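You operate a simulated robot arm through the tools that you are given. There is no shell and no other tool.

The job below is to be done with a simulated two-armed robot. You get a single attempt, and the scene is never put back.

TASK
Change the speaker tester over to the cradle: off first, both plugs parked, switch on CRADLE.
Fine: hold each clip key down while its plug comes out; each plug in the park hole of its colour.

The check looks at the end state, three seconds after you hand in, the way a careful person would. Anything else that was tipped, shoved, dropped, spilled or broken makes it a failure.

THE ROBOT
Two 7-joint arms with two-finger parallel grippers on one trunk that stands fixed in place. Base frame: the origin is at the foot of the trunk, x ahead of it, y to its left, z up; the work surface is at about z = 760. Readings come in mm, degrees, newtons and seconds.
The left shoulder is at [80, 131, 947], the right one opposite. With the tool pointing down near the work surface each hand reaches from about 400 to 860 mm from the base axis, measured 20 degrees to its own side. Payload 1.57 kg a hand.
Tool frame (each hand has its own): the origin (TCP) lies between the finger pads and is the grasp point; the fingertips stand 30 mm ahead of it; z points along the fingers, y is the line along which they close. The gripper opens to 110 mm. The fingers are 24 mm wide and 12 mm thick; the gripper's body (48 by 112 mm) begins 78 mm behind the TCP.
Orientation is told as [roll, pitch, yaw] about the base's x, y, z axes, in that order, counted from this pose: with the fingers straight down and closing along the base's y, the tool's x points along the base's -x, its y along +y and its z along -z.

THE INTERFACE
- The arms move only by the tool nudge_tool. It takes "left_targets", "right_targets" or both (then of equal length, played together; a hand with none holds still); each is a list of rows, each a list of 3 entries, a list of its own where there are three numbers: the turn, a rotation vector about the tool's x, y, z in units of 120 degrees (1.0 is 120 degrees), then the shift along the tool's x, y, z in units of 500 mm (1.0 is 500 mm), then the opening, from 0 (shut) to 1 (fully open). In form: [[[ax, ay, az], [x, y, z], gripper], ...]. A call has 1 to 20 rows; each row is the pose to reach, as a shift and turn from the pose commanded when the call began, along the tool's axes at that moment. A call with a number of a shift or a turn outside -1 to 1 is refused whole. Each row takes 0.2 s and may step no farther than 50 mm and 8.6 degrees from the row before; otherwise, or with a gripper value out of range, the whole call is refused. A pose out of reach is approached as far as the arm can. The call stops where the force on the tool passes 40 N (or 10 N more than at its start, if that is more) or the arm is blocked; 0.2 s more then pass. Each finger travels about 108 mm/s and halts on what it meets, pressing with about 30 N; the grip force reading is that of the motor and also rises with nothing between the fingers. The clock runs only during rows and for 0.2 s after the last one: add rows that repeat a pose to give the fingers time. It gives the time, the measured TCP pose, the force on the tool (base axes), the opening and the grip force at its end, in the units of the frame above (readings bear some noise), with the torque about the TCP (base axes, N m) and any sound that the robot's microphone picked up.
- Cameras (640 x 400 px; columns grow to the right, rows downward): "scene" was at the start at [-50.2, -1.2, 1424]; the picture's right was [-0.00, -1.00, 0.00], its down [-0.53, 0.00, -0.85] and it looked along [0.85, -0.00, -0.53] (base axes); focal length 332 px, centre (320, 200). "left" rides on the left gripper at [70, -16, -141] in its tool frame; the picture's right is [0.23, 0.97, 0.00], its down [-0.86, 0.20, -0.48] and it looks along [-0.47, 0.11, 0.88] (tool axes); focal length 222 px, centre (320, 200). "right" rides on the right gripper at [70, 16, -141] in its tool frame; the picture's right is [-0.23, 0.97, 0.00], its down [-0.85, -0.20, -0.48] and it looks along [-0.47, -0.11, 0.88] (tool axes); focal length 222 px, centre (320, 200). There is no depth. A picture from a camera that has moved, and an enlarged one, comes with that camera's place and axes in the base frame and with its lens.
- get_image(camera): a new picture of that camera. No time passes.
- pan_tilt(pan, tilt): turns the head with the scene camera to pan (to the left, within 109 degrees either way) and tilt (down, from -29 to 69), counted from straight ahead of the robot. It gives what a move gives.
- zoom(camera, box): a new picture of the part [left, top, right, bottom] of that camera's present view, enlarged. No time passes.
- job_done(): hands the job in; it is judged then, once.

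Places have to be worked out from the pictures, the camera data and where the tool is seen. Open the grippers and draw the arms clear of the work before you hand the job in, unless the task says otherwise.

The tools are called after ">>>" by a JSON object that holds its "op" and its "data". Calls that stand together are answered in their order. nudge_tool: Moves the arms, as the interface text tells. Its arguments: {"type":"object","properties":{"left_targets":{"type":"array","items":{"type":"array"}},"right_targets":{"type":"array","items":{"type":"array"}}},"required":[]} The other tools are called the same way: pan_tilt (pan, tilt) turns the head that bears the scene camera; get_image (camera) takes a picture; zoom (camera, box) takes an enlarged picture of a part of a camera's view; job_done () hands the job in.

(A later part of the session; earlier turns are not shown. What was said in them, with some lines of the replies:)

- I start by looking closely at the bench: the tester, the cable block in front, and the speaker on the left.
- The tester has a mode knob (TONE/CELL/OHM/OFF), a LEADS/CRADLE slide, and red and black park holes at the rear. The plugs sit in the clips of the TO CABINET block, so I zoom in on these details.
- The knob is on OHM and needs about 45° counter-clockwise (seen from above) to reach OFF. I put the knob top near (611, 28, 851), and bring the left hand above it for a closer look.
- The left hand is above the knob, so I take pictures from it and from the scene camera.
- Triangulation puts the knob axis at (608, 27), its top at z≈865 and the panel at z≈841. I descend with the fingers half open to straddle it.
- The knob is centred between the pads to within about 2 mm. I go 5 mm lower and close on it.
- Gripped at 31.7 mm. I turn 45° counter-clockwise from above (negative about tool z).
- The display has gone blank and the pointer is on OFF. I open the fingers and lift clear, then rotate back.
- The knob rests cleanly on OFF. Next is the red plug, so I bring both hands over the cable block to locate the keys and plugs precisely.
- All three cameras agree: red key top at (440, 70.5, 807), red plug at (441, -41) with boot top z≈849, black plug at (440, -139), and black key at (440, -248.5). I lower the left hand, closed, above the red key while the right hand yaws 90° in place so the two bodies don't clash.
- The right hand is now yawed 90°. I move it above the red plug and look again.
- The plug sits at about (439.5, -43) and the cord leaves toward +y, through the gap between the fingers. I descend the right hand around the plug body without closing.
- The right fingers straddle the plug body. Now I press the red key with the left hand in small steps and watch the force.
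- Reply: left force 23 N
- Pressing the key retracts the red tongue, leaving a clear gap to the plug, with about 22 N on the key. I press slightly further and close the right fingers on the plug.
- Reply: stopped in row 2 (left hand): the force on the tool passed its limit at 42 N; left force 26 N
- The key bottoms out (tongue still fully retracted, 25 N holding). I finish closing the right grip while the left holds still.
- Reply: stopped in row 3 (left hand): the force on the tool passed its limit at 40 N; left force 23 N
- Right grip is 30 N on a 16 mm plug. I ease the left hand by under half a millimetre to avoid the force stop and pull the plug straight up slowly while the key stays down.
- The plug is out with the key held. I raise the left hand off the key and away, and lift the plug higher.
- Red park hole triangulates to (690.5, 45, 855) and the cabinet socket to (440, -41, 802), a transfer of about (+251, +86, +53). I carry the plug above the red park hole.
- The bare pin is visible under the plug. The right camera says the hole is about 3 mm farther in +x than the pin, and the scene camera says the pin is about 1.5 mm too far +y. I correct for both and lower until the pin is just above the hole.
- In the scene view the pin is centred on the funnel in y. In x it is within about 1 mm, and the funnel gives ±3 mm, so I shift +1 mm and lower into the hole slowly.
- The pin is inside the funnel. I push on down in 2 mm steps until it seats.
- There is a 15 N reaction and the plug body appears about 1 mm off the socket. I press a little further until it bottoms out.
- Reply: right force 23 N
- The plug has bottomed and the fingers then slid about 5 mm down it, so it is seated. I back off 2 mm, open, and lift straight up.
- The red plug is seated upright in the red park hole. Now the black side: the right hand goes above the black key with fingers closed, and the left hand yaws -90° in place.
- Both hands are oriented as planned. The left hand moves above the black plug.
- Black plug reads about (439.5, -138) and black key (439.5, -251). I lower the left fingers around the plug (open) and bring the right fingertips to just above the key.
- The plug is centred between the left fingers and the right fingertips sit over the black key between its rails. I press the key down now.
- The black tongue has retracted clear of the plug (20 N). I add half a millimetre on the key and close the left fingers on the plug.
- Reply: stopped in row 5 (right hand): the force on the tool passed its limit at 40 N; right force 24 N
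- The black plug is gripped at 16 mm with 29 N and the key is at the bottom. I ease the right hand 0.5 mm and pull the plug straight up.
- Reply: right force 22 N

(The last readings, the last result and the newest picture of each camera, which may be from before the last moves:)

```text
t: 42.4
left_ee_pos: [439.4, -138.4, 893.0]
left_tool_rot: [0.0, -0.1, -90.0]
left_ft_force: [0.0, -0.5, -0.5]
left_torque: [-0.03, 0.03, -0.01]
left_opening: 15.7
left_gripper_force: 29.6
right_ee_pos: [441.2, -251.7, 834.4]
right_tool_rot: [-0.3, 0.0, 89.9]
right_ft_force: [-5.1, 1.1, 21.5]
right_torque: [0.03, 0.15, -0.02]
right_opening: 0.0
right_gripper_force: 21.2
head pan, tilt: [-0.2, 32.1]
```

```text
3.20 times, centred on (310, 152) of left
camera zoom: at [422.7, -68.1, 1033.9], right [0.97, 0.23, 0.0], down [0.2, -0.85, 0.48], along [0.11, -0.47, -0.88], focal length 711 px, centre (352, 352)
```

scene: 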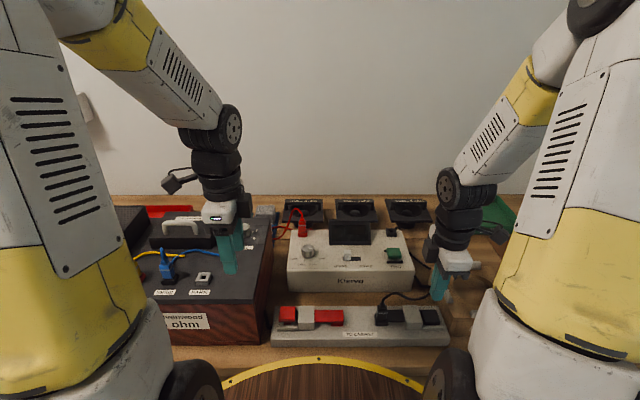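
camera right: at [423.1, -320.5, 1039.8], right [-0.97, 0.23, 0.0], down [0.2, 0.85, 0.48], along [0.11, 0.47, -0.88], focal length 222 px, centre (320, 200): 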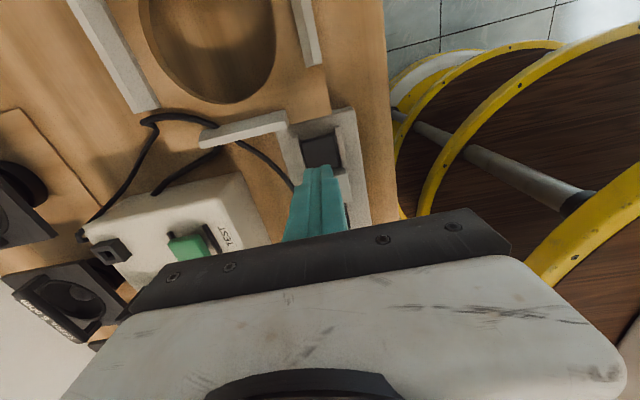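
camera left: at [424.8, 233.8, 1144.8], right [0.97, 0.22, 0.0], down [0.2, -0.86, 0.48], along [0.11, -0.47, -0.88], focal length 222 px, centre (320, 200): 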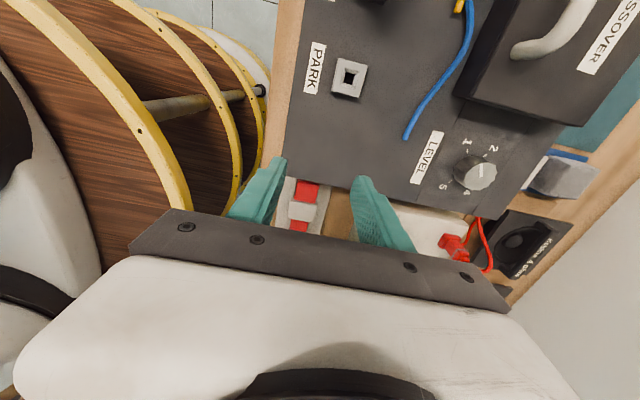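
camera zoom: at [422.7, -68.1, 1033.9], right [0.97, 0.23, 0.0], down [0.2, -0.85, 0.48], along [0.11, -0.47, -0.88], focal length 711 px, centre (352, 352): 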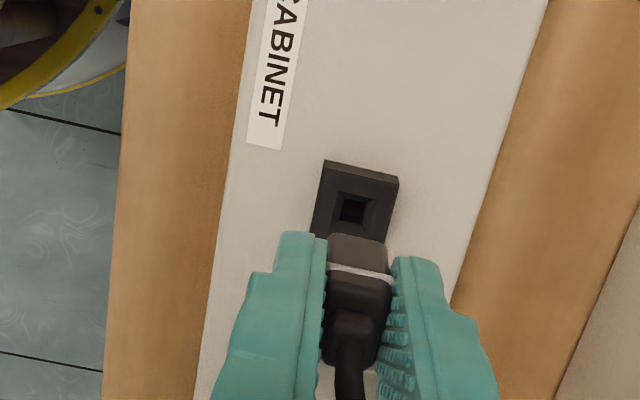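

The black plug is out with the key held. I raise both hands, then send the right hand off to the side.

>>> {"op": "nudge_tool", "data": {"right_targets": [[[0, 0, 0], [0, 0, -0.02], 0], [[0, 0, 0], [0, 0, -0.05], 0], [[0, 0, 0], [0, 0, -0.1], 0], [[0, 0, 0], [0, 0, -0.18], 0], [[0, 0, 0], [0, 0, -0.26], 0], [[0, 0, 0], [0.08, 0, -0.32], 0], [[0, 0, 0], [0.17, 0, -0.34], 0], [[0, 0, 0], [0.2, 0, -0.34], 0]], "left_targets": [[[0, 0, 0], [0, 0, -0.02], 0.05], [[0, 0, 0], [0, 0, -0.05], 0.05], [[0, 0, 0], [0, 0, -0.08], 0.05], [[0, 0, 0], [0, 0, -0.11], 0.05], [[0, 0, 0], [0, 0, -0.15], 0.05], [[0, 0, 0], [0, 0, -0.15], 0.05], [[0, 0, 0], [0, 0, -0.15], 0.05], [[0, 0, 0], [0, 0, -0.15], 0.05]]}}

>>> {"op": "get_image", "data": {"camera": "scene"}}

```text
t: 44.2
left_ee_pos: [439.9, -138.2, 967.8]
left_tool_rot: [0.0, -0.1, -90.0]
left_ft_force: [-0.4, 0.0, -0.4]
left_torque: [0.0, -0.04, -0.02]
left_opening: 15.6
left_gripper_force: 30.3
right_ee_pos: [440.2, -353.3, 1004.1]
right_tool_rot: [-0.3, -0.2, 90.0]
right_ft_force: [-0.3, -0.5, 0.5]
right_torque: [-0.01, 0.0, 0.02]
right_opening: 0.0
right_gripper_force: 20.9
head pan, tilt: [-0.2, 32.1]
```

```text
taken
```

scene: 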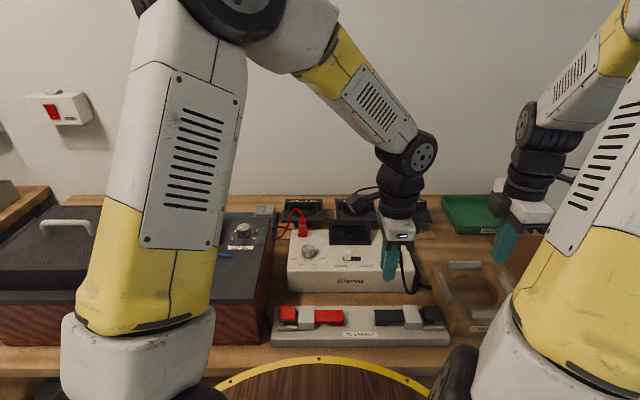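

Now I carry the black plug to above the black park hole, estimated at (694, -204, 853).

>>> {"op": "nudge_tool", "data": {"left_targets": [[[0, 0, 0], [-0.01, 0.04, -0.01], 0.05], [[0, 0, 0], [-0.03, 0.11, -0.01], 0.05], [[0, 0, 0], [-0.045, 0.18, -0.01], 0.05], [[0, 0, 0], [-0.065, 0.25, -0.01], 0.05], [[0, 0, 0], [-0.08, 0.32, -0.01], 0.05], [[0, 0, 0], [-0.1, 0.39, -0.01], 0.05], [[0, 0, 0], [-0.115, 0.46, -0.01], 0.05], [[0, 0, 0], [-0.126, 0.507, 0], 0.05], [[0, 0, 0], [-0.126, 0.507, 0], 0.05]]}}

>>> {"op": "get_image", "data": {"camera": "scene"}}

>>> {"op": "zoom", "data": {"camera": "scene", "box": [350, 190, 446, 250]}}

>>> {"op": "zoom", "data": {"camera": "left", "box": [240, 80, 400, 205]}}

```text
t: 46.2
left_ee_pos: [693.6, -200.6, 968.3]
left_tool_rot: [0.1, 0.1, -90.0]
left_ft_force: [-0.3, 0.2, -0.5]
left_torque: [0.04, 0.02, -0.02]
left_opening: 16.0
left_gripper_force: 29.6
right_ee_pos: [440.3, -353.8, 1003.6]
right_tool_rot: [-0.3, -0.1, 89.9]
right_ft_force: [-1.0, 0.3, 0.0]
right_torque: [0.01, 0.01, -0.01]
right_opening: 0.0
right_gripper_force: 21.0
head pan, tilt: [-0.2, 32.1]
```

```text
taken
```

scene: 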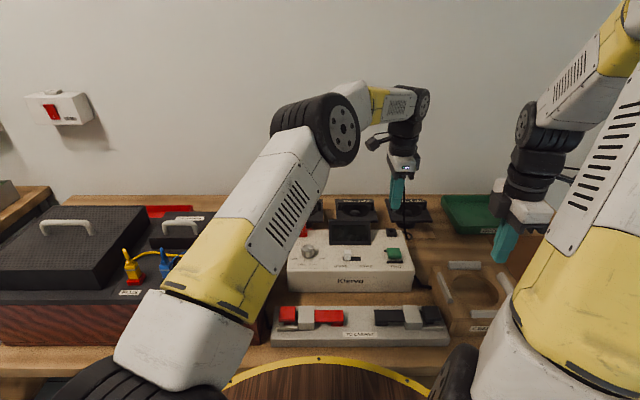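

```text
6.67 times, centred on (398, 220) of scene
camera zoom: at [-50.2, -1.3, 1424.0], right [0.0, -1.0, 0.0], down [-0.53, 0.0, -0.85], along [0.85, 0.0, -0.53], focal length 2214 px, centre (-200, 67)
```

zoom: 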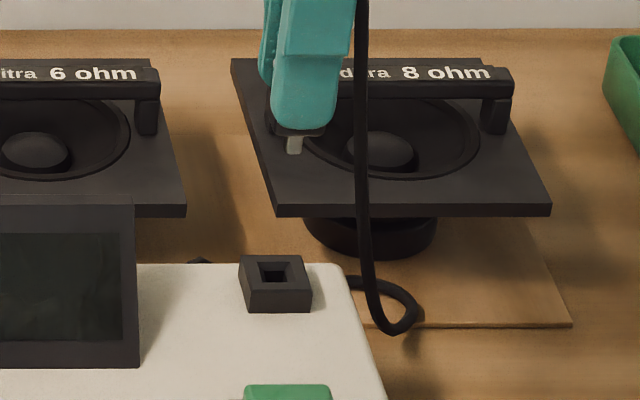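

```text
3.20 times, centred on (320, 142) of left
camera zoom: at [676.2, -131.8, 1108.9], right [0.97, 0.23, 0.0], down [0.2, -0.86, 0.48], along [0.11, -0.47, -0.88], focal length 711 px, centre (320, 384)
```

zoom: 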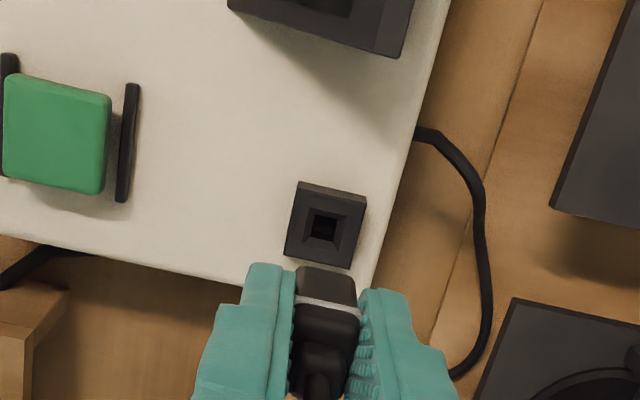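

The left camera shows x aligned within 0.5 mm, while the two cameras disagree on y by a millimetre or so around zero. I lower to just above the hole and recheck.

>>> {"op": "nudge_tool", "data": {"left_targets": [[[0, 0, 0], [0, 0, 0.03], 0.05], [[0, 0, 0], [0, 0, 0.06], 0.05], [[0, 0, 0], [0, 0, 0.09], 0.05], [[0, 0, 0], [0, 0, 0.11], 0.05], [[0, 0, 0], [0, 0, 0.112], 0.05]]}}

>>> {"op": "zoom", "data": {"camera": "scene", "box": [368, 210, 416, 240]}}

>>> {"op": "zoom", "data": {"camera": "left", "box": [240, 100, 400, 200]}}

```text
t: 47.4
left_ee_pos: [693.0, -200.5, 912.7]
left_tool_rot: [0.1, 0.0, -90.0]
left_ft_force: [-0.1, -0.3, -0.9]
left_torque: [0.0, 0.0, 0.02]
left_opening: 16.0
left_gripper_force: 29.4
right_ee_pos: [440.1, -353.3, 1002.7]
right_tool_rot: [-0.3, -0.1, 89.9]
right_ft_force: [-0.5, 0.2, -0.6]
right_torque: [0.0, 0.01, 0.03]
right_opening: 0.0
right_gripper_force: 21.3
head pan, tilt: [-0.2, 32.1]
```

```text
13.33 times, centred on (392, 225) of scene
camera zoom: at [-50.2, -1.3, 1424.0], right [0.0, -1.0, 0.0], down [-0.53, 0.0, -0.85], along [0.85, 0.0, -0.53], focal length 4427 px, centre (-640, -133)
```

zoom: 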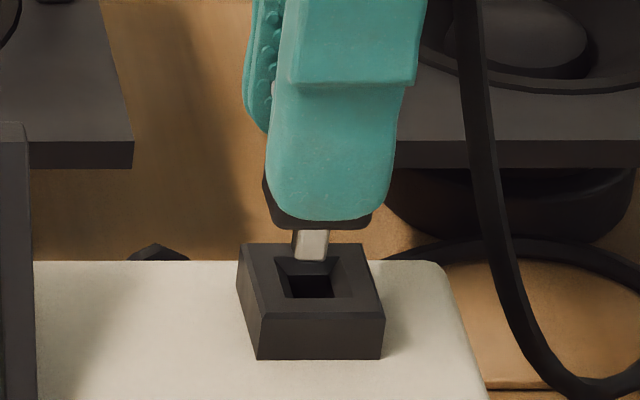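

```text
4.00 times, centred on (320, 150) of left
camera zoom: at [677.2, -131.1, 1052.2], right [0.97, 0.23, 0.0], down [0.2, -0.86, 0.48], along [0.11, -0.47, -0.88], focal length 888 px, centre (320, 400)
```

zoom: 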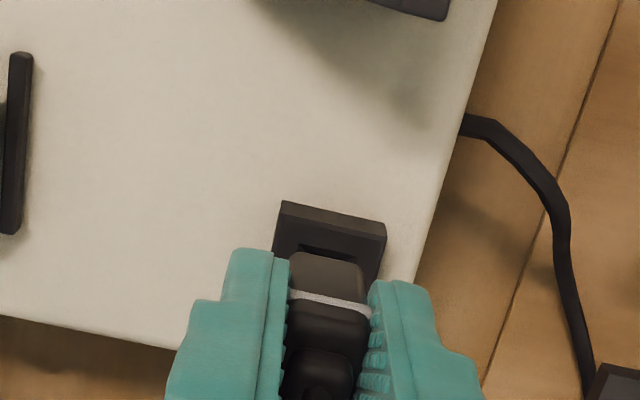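

The pin is centred in x and about 1 mm too far in +y once perspective is allowed for. I correct by 1.2 mm and lower into the funnel.

>>> {"op": "nudge_tool", "data": {"left_targets": [[[0, 0, 0], [-0.0024, 0.001, 0.004], 0.05], [[0, 0, 0], [-0.0024, 0.001, 0.01], 0.05], [[0, 0, 0], [-0.0024, 0.001, 0.016], 0.05], [[0, 0, 0], [-0.0024, 0.001, 0.022], 0.05], [[0, 0, 0], [-0.0024, 0.001, 0.026], 0.05]]}}

>>> {"op": "zoom", "data": {"camera": "scene", "box": [368, 210, 416, 240]}}

```text
t: 48.6
left_ee_pos: [695.1, -202.7, 899.4]
left_tool_rot: [-0.1, 0.0, -90.0]
left_ft_force: [0.0, -0.3, -1.1]
left_torque: [-0.03, -0.02, 0.0]
left_opening: 15.8
left_gripper_force: 30.0
right_ee_pos: [439.7, -353.7, 1003.4]
right_tool_rot: [-0.3, -0.2, 89.9]
right_ft_force: [-1.1, 0.8, 0.0]
right_torque: [0.0, 0.0, 0.02]
right_opening: 0.0
right_gripper_force: 22.0
head pan, tilt: [-0.2, 32.1]
```

```text
13.33 times, centred on (392, 225) of scene
camera zoom: at [-50.2, -1.3, 1424.0], right [0.0, -1.0, 0.0], down [-0.53, 0.0, -0.85], along [0.85, 0.0, -0.53], focal length 4427 px, centre (-640, -133)
```

zoom: 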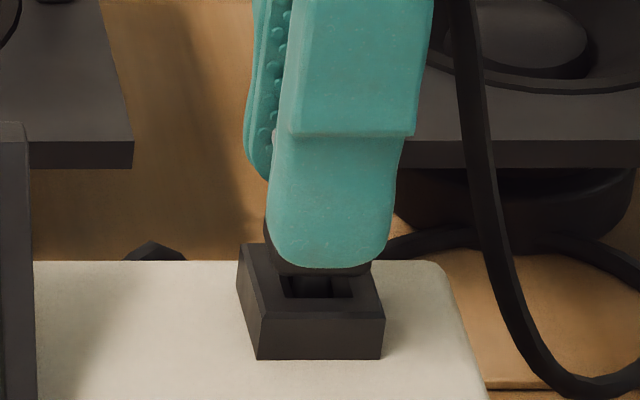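

The pin is in the funnel with no side force. I continue down until it seats.

>>> {"op": "nudge_tool", "data": {"left_targets": [[[0, 0, 0], [0, 0, 0.004], 0.05], [[0, 0, 0], [0, 0, 0.008], 0.05], [[0, 0, 0], [0, 0, 0.012], 0.05], [[0, 0, 0], [0, 0, 0.016], 0.05], [[0, 0, 0], [0, 0, 0.02], 0.05]]}}

>>> {"op": "zoom", "data": {"camera": "scene", "box": [368, 210, 416, 240]}}

>>> {"op": "zoom", "data": {"camera": "left", "box": [240, 100, 400, 200]}}

```text
t: 49.8
left_ee_pos: [694.0, -203.1, 891.4]
left_tool_rot: [0.2, -0.2, -90.0]
left_ft_force: [-0.5, 0.9, 22.6]
left_torque: [-0.18, 0.1, -0.03]
left_opening: 15.8
left_gripper_force: 29.9
right_ee_pos: [439.9, -354.1, 1004.5]
right_tool_rot: [-0.3, 0.0, 89.9]
right_ft_force: [0.0, -0.2, 0.8]
right_torque: [-0.01, 0.0, -0.01]
right_opening: 0.0
right_gripper_force: 21.8
head pan, tilt: [-0.2, 32.1]
```

```text
13.33 times, centred on (392, 225) of scene
camera zoom: at [-51.0, -1.0, 1423.9], right [0.0, -1.0, 0.0], down [-0.53, 0.0, -0.85], along [0.85, 0.0, -0.53], focal length 4427 px, centre (-640, -133)
```

zoom: 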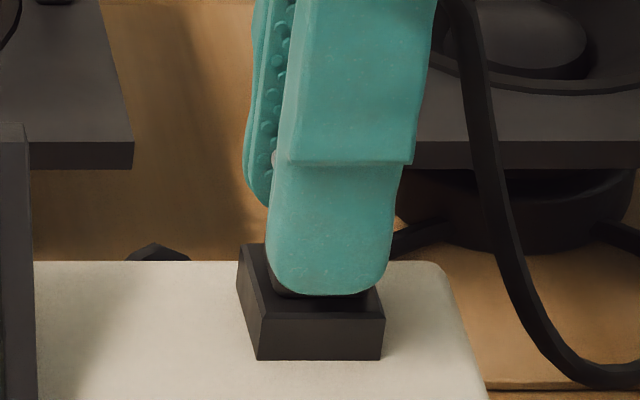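

```text
4.00 times, centred on (320, 150) of left
camera zoom: at [677.6, -133.0, 1032.2], right [0.97, 0.23, 0.0], down [0.2, -0.85, 0.48], along [0.11, -0.47, -0.88], focal length 888 px, centre (320, 400)
```

zoom: 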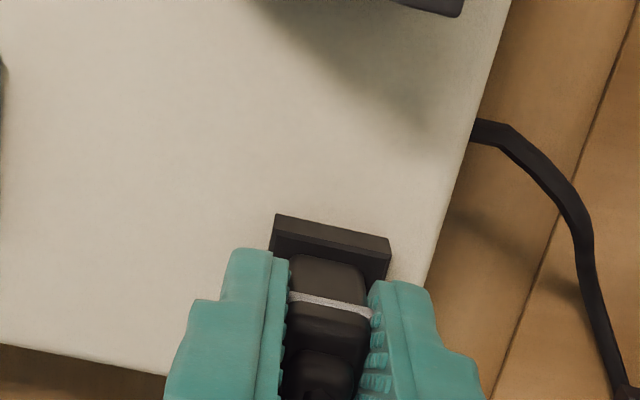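

Force is 23 N at the expected seated height (891). I give it a slight extra press to be sure it bottoms.

>>> {"op": "nudge_tool", "data": {"left_targets": [[[0, 0, 0], [0, 0, 0.002], 0.05], [[0, 0, 0], [0, 0, 0.004], 0.05], [[0, 0, 0], [0, 0, 0.006], 0.05]]}}

>>> {"op": "zoom", "data": {"camera": "scene", "box": [368, 210, 416, 240]}}

>>> {"op": "zoom", "data": {"camera": "left", "box": [240, 100, 400, 200]}}

```text
t: 50.6
left_ee_pos: [694.3, -203.1, 886.6]
left_tool_rot: [0.3, -0.1, -90.1]
left_ft_force: [5.6, -2.8, 22.3]
left_torque: [-0.15, -0.09, 0.0]
left_opening: 16.0
left_gripper_force: 29.9
right_ee_pos: [439.0, -352.4, 1003.6]
right_tool_rot: [-0.3, 0.0, 89.9]
right_ft_force: [0.6, -0.1, 0.0]
right_torque: [-0.02, 0.02, -0.01]
right_opening: 0.1
right_gripper_force: 21.3
head pan, tilt: [-0.2, 32.1]
```

```text
13.33 times, centred on (392, 225) of scene
camera zoom: at [-50.7, -1.2, 1423.9], right [0.0, -1.0, 0.0], down [-0.53, 0.0, -0.85], along [0.85, 0.0, -0.53], focal length 4427 px, centre (-640, -133)
```

zoom: 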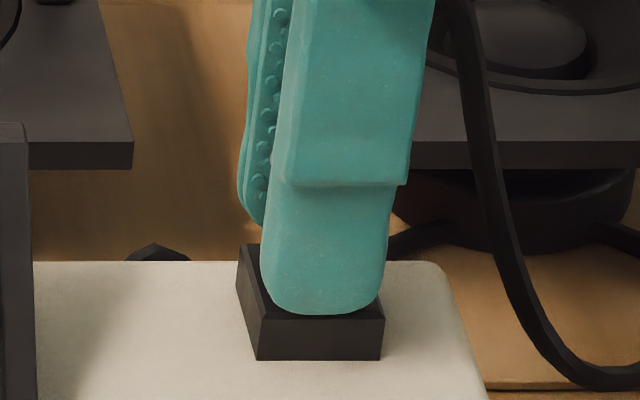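

```text
4.00 times, centred on (320, 150) of left
camera zoom: at [677.7, -132.8, 1027.3], right [0.97, 0.23, 0.0], down [0.2, -0.85, 0.48], along [0.11, -0.47, -0.88], focal length 888 px, centre (320, 400)
```

zoom: 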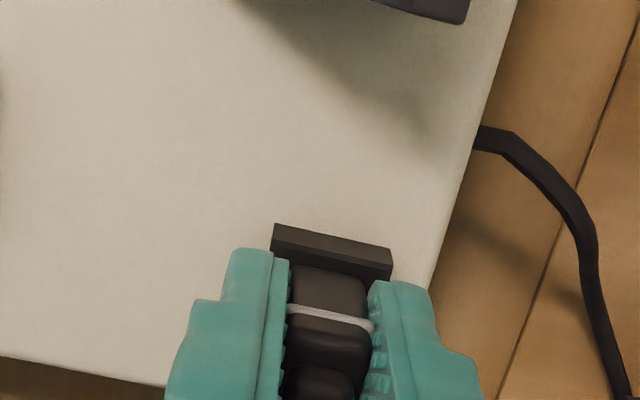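

The fingers slid down the plug just as on the red one, so it is bottomed. I back off, open, and lift straight up.

>>> {"op": "nudge_tool", "data": {"left_targets": [[[0, 0, 0], [0, 0, -0.004], 0.05], [[0, 0, 0], [0, 0, -0.004], 0.2], [[0, 0, 0], [0, 0, -0.004], 0.4], [[0, 0, 0], [0, 0, -0.004], 0.4], [[0, 0, 0], [0, 0, -0.02], 0.4], [[0, 0, 0], [0, 0, -0.05], 0.4], [[0, 0, 0], [0, 0, -0.09], 0.4], [[0, 0, 0], [0, 0, -0.14], 0.4], [[0, 0, 0], [0, 0, -0.2], 0.4]]}}

>>> {"op": "zoom", "data": {"camera": "scene", "box": [280, 190, 440, 290]}}

>>> {"op": "zoom", "data": {"camera": "left", "box": [220, 80, 420, 205]}}

```text
t: 52.6
left_ee_pos: [694.1, -201.2, 986.1]
left_tool_rot: [0.0, 0.0, -90.0]
left_ft_force: [0.3, 0.4, -0.2]
left_torque: [-0.03, 0.02, -0.02]
left_opening: 44.2
left_gripper_force: 0.1
right_ee_pos: [439.4, -352.9, 1005.0]
right_tool_rot: [-0.3, -0.1, 90.0]
right_ft_force: [-0.4, 0.8, 0.5]
right_torque: [-0.01, 0.02, 0.02]
right_opening: 0.1
right_gripper_force: 21.1
head pan, tilt: [-0.2, 32.1]
```

```text
4.00 times, centred on (360, 240) of scene
camera zoom: at [-50.0, -1.3, 1424.0], right [0.0, -1.0, 0.0], down [-0.53, 0.0, -0.85], along [0.85, 0.0, -0.53], focal length 1328 px, centre (160, 40)
```

zoom: 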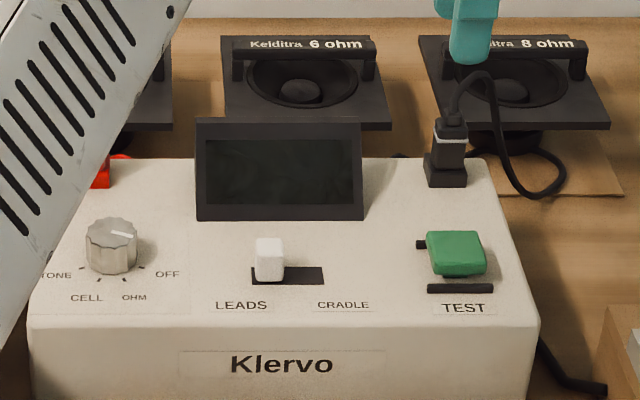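

```text
3.20 times, centred on (320, 142) of left
camera zoom: at [677.4, -131.8, 1127.6], right [0.97, 0.23, 0.0], down [0.2, -0.86, 0.48], along [0.11, -0.47, -0.88], focal length 711 px, centre (320, 384)
```

zoom: 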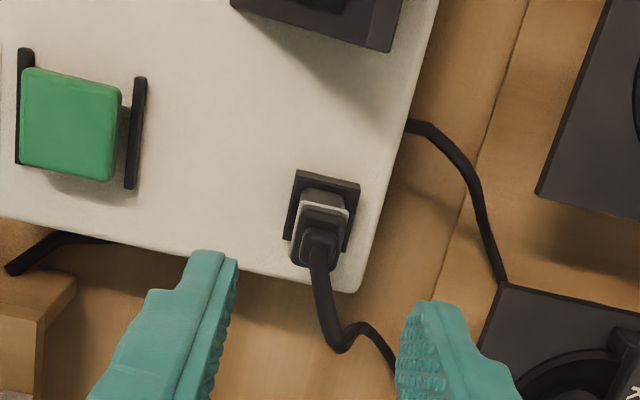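

Both plugs are parked in the holes of their colours. I withdraw the left arm to its side before working the slide switch with the right hand.

>>> {"op": "nudge_tool", "data": {"left_targets": [[[0, 0, 0], [0.02, -0.01, -0.05], 0.4], [[0, 0, 0], [0.08, -0.045, -0.06], 0.4], [[0, 0, 0], [0.155, -0.09, -0.06], 0.4], [[0, 0, 0], [0.23, -0.135, -0.06], 0.4], [[0, 0, 0], [0.305, -0.18, -0.06], 0.4], [[0, 0, 0], [0.38, -0.225, -0.06], 0.4], [[0, 0, 0], [0.455, -0.27, -0.06], 0.4], [[0, 0, 0], [0.53, -0.31, -0.06], 0.4], [[0, 0, 0], [0.605, -0.355, -0.06], 0.4], [[0, 0, 0], [0.68, -0.4, -0.06], 0.4], [[0, 0, 0], [0.732, -0.428, -0.06], 0.4], [[0, 0, 0], [0.732, -0.428, -0.06], 0.4]]}}

>>> {"op": "get_image", "data": {"camera": "scene"}}

>>> {"op": "zoom", "data": {"camera": "scene", "box": [325, 235, 389, 275]}}

```text
t: 55.2
left_ee_pos: [477.8, 163.8, 1013.7]
left_tool_rot: [0.0, -0.1, -90.1]
left_ft_force: [0.0, 0.1, -0.3]
left_torque: [0.03, 0.0, 0.01]
left_opening: 44.0
left_gripper_force: 0.1
right_ee_pos: [440.2, -354.1, 1002.8]
right_tool_rot: [-0.2, -0.1, 89.9]
right_ft_force: [0.5, -0.1, 0.5]
right_torque: [-0.01, 0.02, 0.01]
right_opening: 0.0
right_gripper_force: 21.3
head pan, tilt: [-0.2, 32.1]
```

```text
taken
```

scene: 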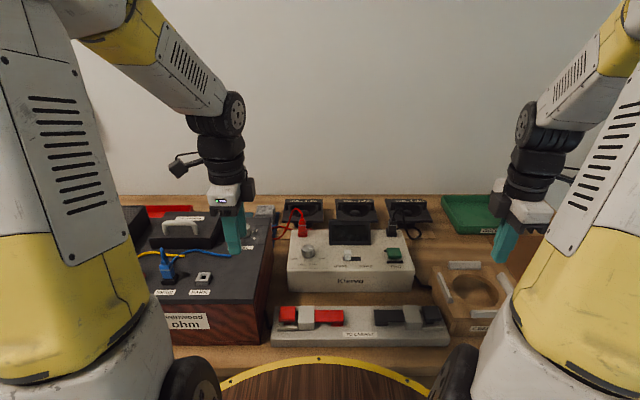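

```text
10.00 times, centred on (357, 255) of scene
camera zoom: at [-50.2, -1.2, 1424.0], right [0.0, -1.0, 0.0], down [-0.53, 0.0, -0.85], along [0.85, 0.0, -0.53], focal length 3320 px, centre (-50, -350)
```

zoom: 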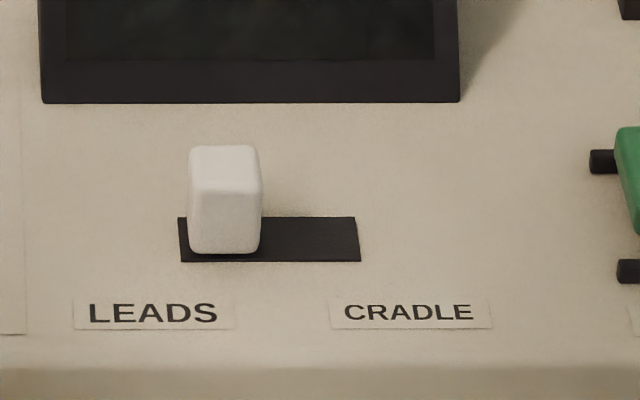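

The slide nub is at about (594, -73), with its slot running to y≈-109. I bring the closed right fingers above the panel on the +y side of the nub.

>>> {"op": "nudge_tool", "data": {"right_targets": [[[0, 0, 0], [-0.04, -0.02, 0], 0], [[0, 0, 0], [-0.12, -0.06, 0], 0], [[0, 0, 0], [-0.2, -0.1, 0], 0], [[0, 0, 0], [-0.285, -0.142, 0], 0], [[0, 0, 0], [-0.37, -0.185, 0], 0], [[0, 0, 0], [-0.455, -0.227, 0], 0], [[0, 0, 0], [-0.54, -0.27, 0], 0], [[0, 0, 0], [-0.618, -0.308, 0.02], 0], [[0, 0, 0], [-0.618, -0.308, 0.08], 0], [[0, 0, 0], [-0.618, -0.308, 0.12], 0], [[0, 0, 0], [-0.618, -0.308, 0.12], 0]]}}

>>> {"op": "zoom", "data": {"camera": "scene", "box": [290, 190, 418, 270]}}

>>> {"op": "zoom", "data": {"camera": "right", "box": [220, 60, 420, 215]}}

```text
t: 57.6
left_ee_pos: [477.5, 163.2, 1014.3]
left_tool_rot: [0.0, 0.0, -90.0]
left_ft_force: [-0.2, 0.2, -0.3]
left_torque: [-0.01, 0.0, -0.02]
left_opening: 44.2
left_gripper_force: 0.0
right_ee_pos: [595.4, -43.1, 944.7]
right_tool_rot: [-0.3, 0.0, 89.9]
right_ft_force: [0.3, -0.3, 0.4]
right_torque: [-0.01, 0.0, -0.02]
right_opening: 0.3
right_gripper_force: 21.1
head pan, tilt: [-0.2, 32.1]
```

```text
5.00 times, centred on (354, 230) of scene
camera zoom: at [-50.2, -1.1, 1424.0], right [0.0, -1.0, 0.0], down [-0.53, 0.0, -0.85], along [0.85, 0.0, -0.53], focal length 1660 px, centre (150, 50)
```

zoom: 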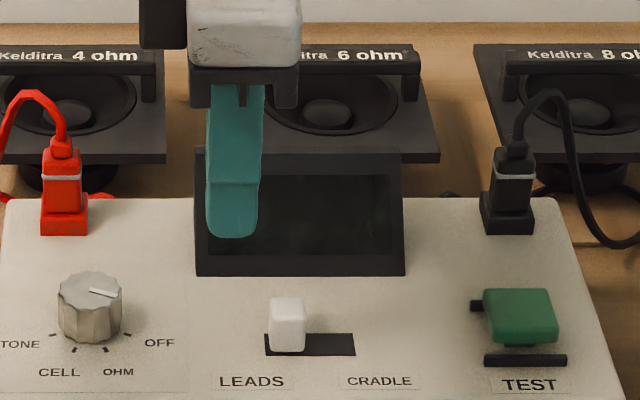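

```text
2.58 times, centred on (320, 138) of right
camera zoom: at [578.4, -113.3, 1086.3], right [-0.97, 0.23, 0.0], down [0.2, 0.85, 0.48], along [0.11, 0.47, -0.88], focal length 573 px, centre (320, 361)
```

zoom: 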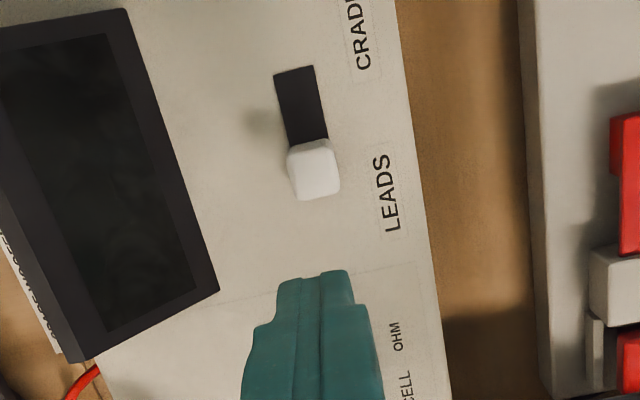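

The nub reads as (590, -73, top 863). I shift slightly in x and lower beside it so the fingertips stop about 7 mm above the panel.

>>> {"op": "nudge_tool", "data": {"right_targets": [[[0, 0, 0], [0, 0.007, 0.04], 0], [[0, 0, 0], [0, 0.007, 0.08], 0], [[0, 0, 0], [0, 0.007, 0.11], 0], [[0, 0, 0], [0, 0.007, 0.125], 0], [[0, 0, 0], [0, 0.007, 0.131], 0], [[0, 0, 0], [0, 0.007, 0.131], 0]]}}

>>> {"op": "zoom", "data": {"camera": "scene", "box": [320, 215, 400, 265]}}

>>> {"op": "zoom", "data": {"camera": "right", "box": [220, 60, 420, 215]}}

```text
t: 59.0
left_ee_pos: [479.8, 164.4, 1014.1]
left_tool_rot: [0.0, 0.0, -90.0]
left_ft_force: [-0.1, 0.1, -0.4]
left_torque: [-0.01, -0.01, 0.01]
left_opening: 44.0
left_gripper_force: 0.0
right_ee_pos: [592.3, -43.3, 879.2]
right_tool_rot: [-0.2, -0.1, 89.9]
right_ft_force: [-0.4, 0.2, 0.1]
right_torque: [0.04, -0.02, 0.02]
right_opening: 0.2
right_gripper_force: 20.9
head pan, tilt: [-0.2, 32.1]
```

```text
8.00 times, centred on (360, 240) of scene
camera zoom: at [-50.2, -1.1, 1424.0], right [0.0, -1.0, 0.0], down [-0.53, 0.0, -0.85], along [0.85, 0.0, -0.53], focal length 2656 px, centre (0, -120)
```

zoom: 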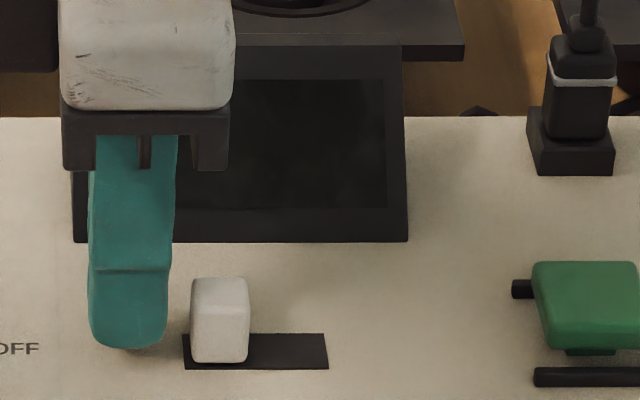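

```text
2.58 times, centred on (320, 138) of right
camera zoom: at [575.4, -114.0, 1021.4], right [-0.97, 0.23, 0.0], down [0.2, 0.85, 0.48], along [0.11, 0.47, -0.88], focal length 573 px, centre (320, 361)
```

zoom: 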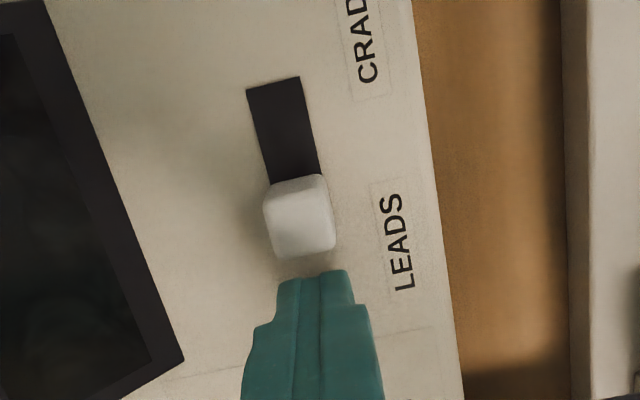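

The fingertips are about 8 mm from the nub and in line with it. I push in -y in small steps toward CRADLE.

>>> {"op": "nudge_tool", "data": {"right_targets": [[[0, 0, 0], [0.01, 0, 0], 0], [[0, 0, 0], [0.018, 0, 0], 0], [[0, 0, 0], [0.026, 0, 0], 0], [[0, 0, 0], [0.034, 0, 0], 0], [[0, 0, 0], [0.042, 0, 0], 0], [[0, 0, 0], [0.05, 0, 0], 0], [[0, 0, 0], [0.056, 0, 0], 0], [[0, 0, 0], [0.062, 0, 0], 0]]}}

>>> {"op": "zoom", "data": {"camera": "scene", "box": [320, 215, 400, 265]}}

>>> {"op": "zoom", "data": {"camera": "right", "box": [220, 60, 420, 215]}}

```text
t: 60.8
left_ee_pos: [479.4, 163.4, 1013.6]
left_tool_rot: [0.0, 0.0, -90.1]
left_ft_force: [-0.1, 0.7, 0.7]
left_torque: [0.0, 0.0, -0.01]
left_opening: 44.1
left_gripper_force: 0.2
right_ee_pos: [592.7, -74.0, 878.0]
right_tool_rot: [-0.3, 0.0, 89.9]
right_ft_force: [-1.0, -0.8, 0.1]
right_torque: [-0.03, 0.0, -0.03]
right_opening: 0.1
right_gripper_force: 21.3
head pan, tilt: [-0.2, 32.1]
```

```text
8.00 times, centred on (360, 240) of scene
camera zoom: at [-50.2, -1.1, 1424.0], right [0.0, -1.0, 0.0], down [-0.53, 0.0, -0.85], along [0.85, 0.0, -0.53], focal length 2656 px, centre (0, -120)
```

zoom: 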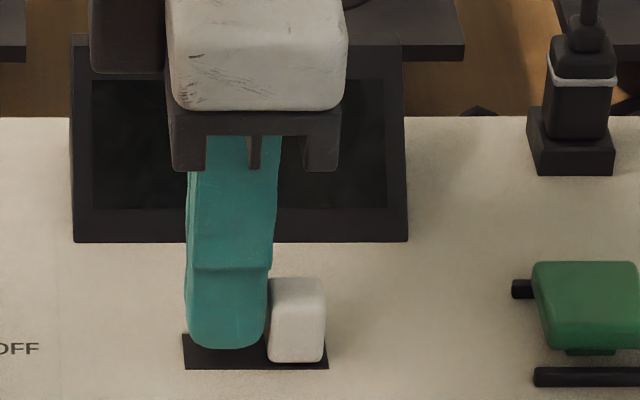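

```text
2.58 times, centred on (320, 138) of right
camera zoom: at [574.9, -144.8, 1021.5], right [-0.97, 0.23, 0.0], down [0.2, 0.85, 0.48], along [0.11, 0.47, -0.88], focal length 573 px, centre (320, 361)
```

zoom: 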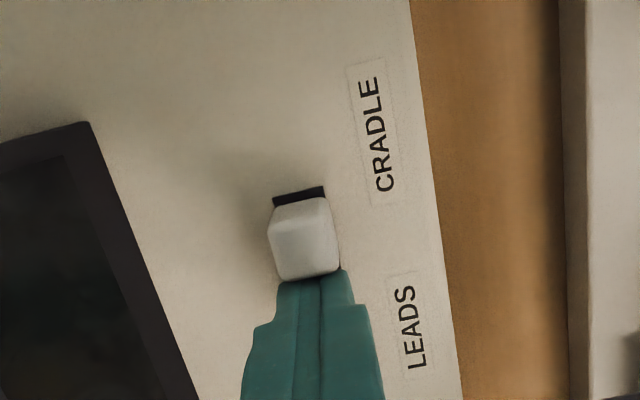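

The nub is now at the CRADLE end, mirroring its earlier gap at the LEADS end. I nudge 1 mm more to confirm it is against its stop, then back away and lift.

>>> {"op": "nudge_tool", "data": {"right_targets": [[[0, 0, 0], [0.002, 0, 0], 0], [[0, 0, 0], [0.003, 0, 0], 0]]}}

>>> {"op": "nudge_tool", "data": {"right_targets": [[[0, 0, 0], [-0.01, 0, 0], 0], [[0, 0, 0], [-0.02, 0, -0.02], 0], [[0, 0, 0], [-0.02, 0, -0.07], 0], [[0, 0, 0], [-0.02, 0, -0.14], 0], [[0, 0, 0], [-0.02, 0, -0.22], 0], [[0, 0, 0], [0.04, 0.03, -0.26], 0], [[0, 0, 0], [0.12, 0.07, -0.26], 0], [[0, 0, 0], [0.2, 0.11, -0.26], 0.2], [[0, 0, 0], [0.285, 0.15, -0.26], 0.4], [[0, 0, 0], [0.37, 0.19, -0.26], 0.6], [[0, 0, 0], [0.45, 0.23, -0.26], 0.8], [[0, 0, 0], [0.53, 0.27, -0.26], 1], [[0, 0, 0], [0.57, 0.3, -0.26], 1]], "left_targets": [[[0, 0, 0], [0, 0, 0], 0.5], [[0, 0, 0], [0, 0, -0.02], 0.7], [[0, 0, 0], [0, 0, -0.04], 1], [[0, 0, 0], [0, 0, -0.06], 1], [[0, 0, 0], [0, 0, -0.06], 1], [[0, 0, 0], [0, 0, -0.06], 1], [[0, 0, 0], [0, 0, -0.06], 1], [[0, 0, 0], [0, 0, -0.06], 1], [[0, 0, 0], [0, 0, -0.06], 1], [[0, 0, 0], [0, 0, -0.06], 1], [[0, 0, 0], [0, 0, -0.06], 1], [[0, 0, 0], [0, 0, -0.06], 1], [[0, 0, 0], [0, 0, -0.06], 1]]}}

>>> {"op": "get_image", "data": {"camera": "scene"}}

>>> {"op": "zoom", "data": {"camera": "scene", "box": [265, 190, 425, 290]}}

>>> {"op": "zoom", "data": {"camera": "scene", "box": [260, 270, 460, 350]}}

```text
t: 61.4
left_ee_pos: [478.9, 162.7, 1013.6]
left_tool_rot: [0.0, 0.1, -90.0]
left_ft_force: [-0.2, -0.5, -0.5]
left_torque: [0.06, -0.01, -0.01]
left_opening: 43.9
left_gripper_force: 0.0
right_ee_pos: [591.9, -76.2, 879.1]
right_tool_rot: [-0.4, 0.0, 89.9]
right_ft_force: [0.2, 0.6, 0.6]
right_torque: [-0.01, 0.01, -0.01]
right_opening: 0.0
right_gripper_force: 21.4
head pan, tilt: [-0.2, 32.1]
```

```text
t: 64.2
left_ee_pos: [480.2, 163.7, 1044.7]
left_tool_rot: [0.0, -0.1, -90.0]
left_ft_force: [0.4, -0.6, -0.1]
left_torque: [-0.01, 0.03, -0.06]
left_opening: 110.0
left_gripper_force: 0.2
right_ee_pos: [441.1, -360.9, 1008.1]
right_tool_rot: [-0.3, 0.0, 89.8]
right_ft_force: [1.0, -0.1, -0.6]
right_torque: [-0.01, -0.01, -0.01]
right_opening: 110.2
right_gripper_force: 0.1
head pan, tilt: [-0.2, 32.1]
```

```text
taken
```

scene: 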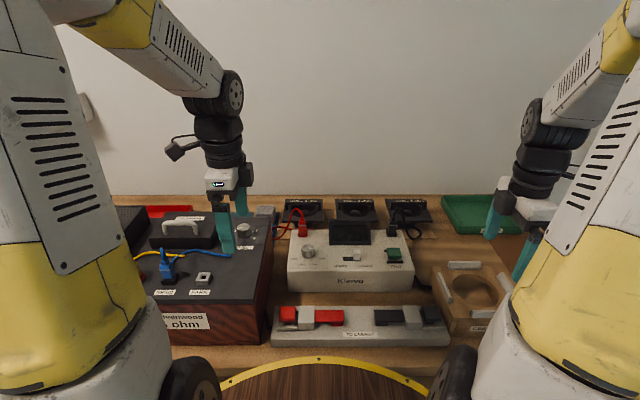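

```text
4.00 times, centred on (345, 240) of scene
camera zoom: at [-50.1, -1.0, 1424.0], right [0.0, -1.0, 0.0], down [-0.53, 0.0, -0.85], along [0.85, 0.0, -0.53], focal length 1328 px, centre (220, 40)
```

zoom: 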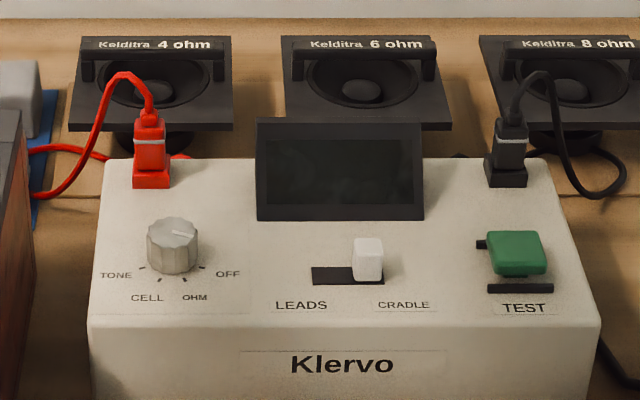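

```text
3.20 times, centred on (360, 310) of scene
camera zoom: at [-50.1, -1.0, 1424.0], right [0.0, -1.0, 0.0], down [-0.53, 0.0, -0.85], along [0.85, 0.0, -0.53], focal length 1062 px, centre (192, -152)
```

zoom: 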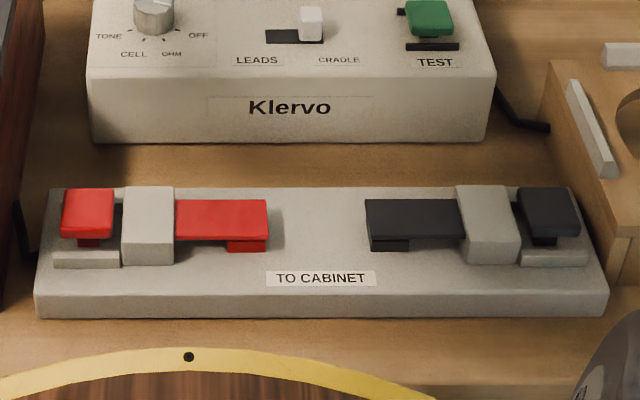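

The switch is on CRADLE, and both plugs are parked. I take a last close look at the knob and plugs before handing in.

>>> {"op": "zoom", "data": {"camera": "scene", "box": [285, 235, 345, 275]}}

>>> {"op": "zoom", "data": {"camera": "scene", "box": [280, 203, 328, 243]}}

>>> {"op": "zoom", "data": {"camera": "scene", "box": [368, 203, 416, 243]}}

>>> {"op": "nudge_tool", "data": {"left_targets": [[[0, 0, 0], [0, 0, -0.06], 1], [[0, 0, 0], [0, 0, -0.12], 1]], "right_targets": [[[0, 0, 0], [0, 0, -0.06], 1], [[0, 0, 0], [0, 0, -0.12], 1]]}}

```text
10.00 times, centred on (315, 255) of scene
camera zoom: at [-50.1, -1.0, 1424.0], right [0.0, -1.0, 0.0], down [-0.53, 0.0, -0.85], along [0.85, 0.0, -0.53], focal length 3320 px, centre (370, -350)
```

zoom: 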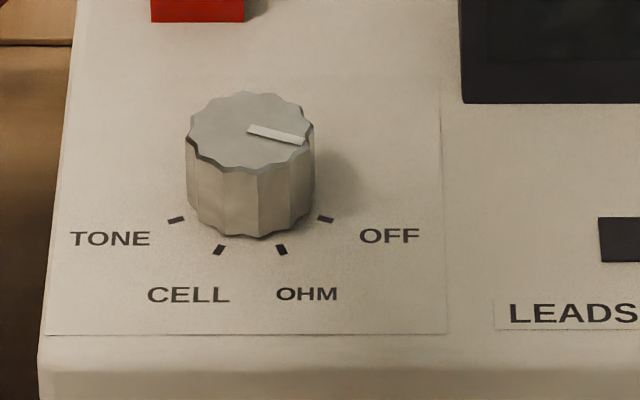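

```text
10.00 times, centred on (304, 223) of scene
camera zoom: at [-50.1, -1.0, 1424.0], right [0.0, -1.0, 0.0], down [-0.53, 0.0, -0.85], along [0.85, 0.0, -0.53], focal length 3320 px, centre (480, -30)
```

zoom: 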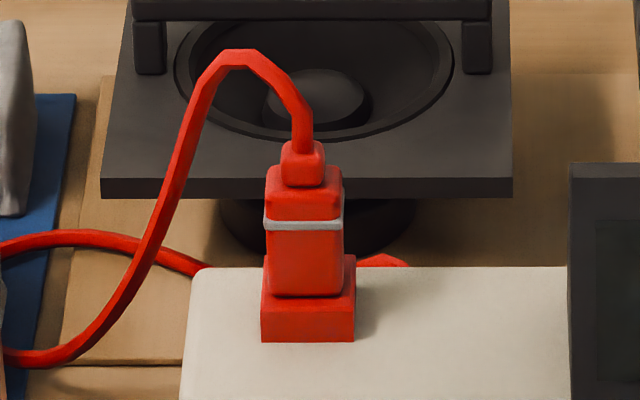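

```text
10.00 times, centred on (392, 223) of scene
camera zoom: at [-50.1, -1.0, 1424.0], right [0.0, -1.0, 0.0], down [-0.53, 0.0, -0.85], along [0.85, 0.0, -0.53], focal length 3320 px, centre (-400, -30)
```

zoom: 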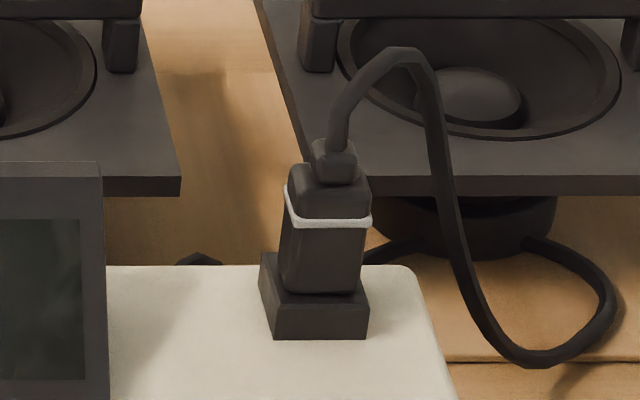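

```text
t: 64.8
left_ee_pos: [483.0, 163.4, 1106.9]
left_tool_rot: [0.0, 0.1, -90.0]
left_ft_force: [0.3, -0.2, -0.1]
left_torque: [-0.02, 0.04, -0.03]
left_opening: 109.6
left_gripper_force: 0.0
right_ee_pos: [439.5, -359.8, 1068.5]
right_tool_rot: [-0.1, -0.2, 89.9]
right_ft_force: [-0.3, -0.3, -0.3]
right_torque: [0.02, 0.06, -0.02]
right_opening: 110.1
right_gripper_force: 0.0
head pan, tilt: [-0.2, 32.1]
```

The knob is on OFF with the display dark, and red and black are fully seated in their own park holes. The slide is on CRADLE, nothing else was disturbed, and both arms are open and clear, so I hand the job in.

>>> {"op": "job_done", "data": {}}

```text
The job is handed in.
```

The speaker tester is changed over to the cradle, and I've handed the job in. No result has come back from the check yet.

- **Off first:** I turned the mode knob from OHM to OFF before touching anything else, and the display went blank.
- **Plugs:** each clip key was held down while its plug came straight out. The red plug is seated in the red park hole and the black plug in the black one.
- **Switch:** the slide is at the CRADLE end of its slot.

The last pictures show nothing else on the bench tipped or moved. Both grippers are open and raised clear of the work.
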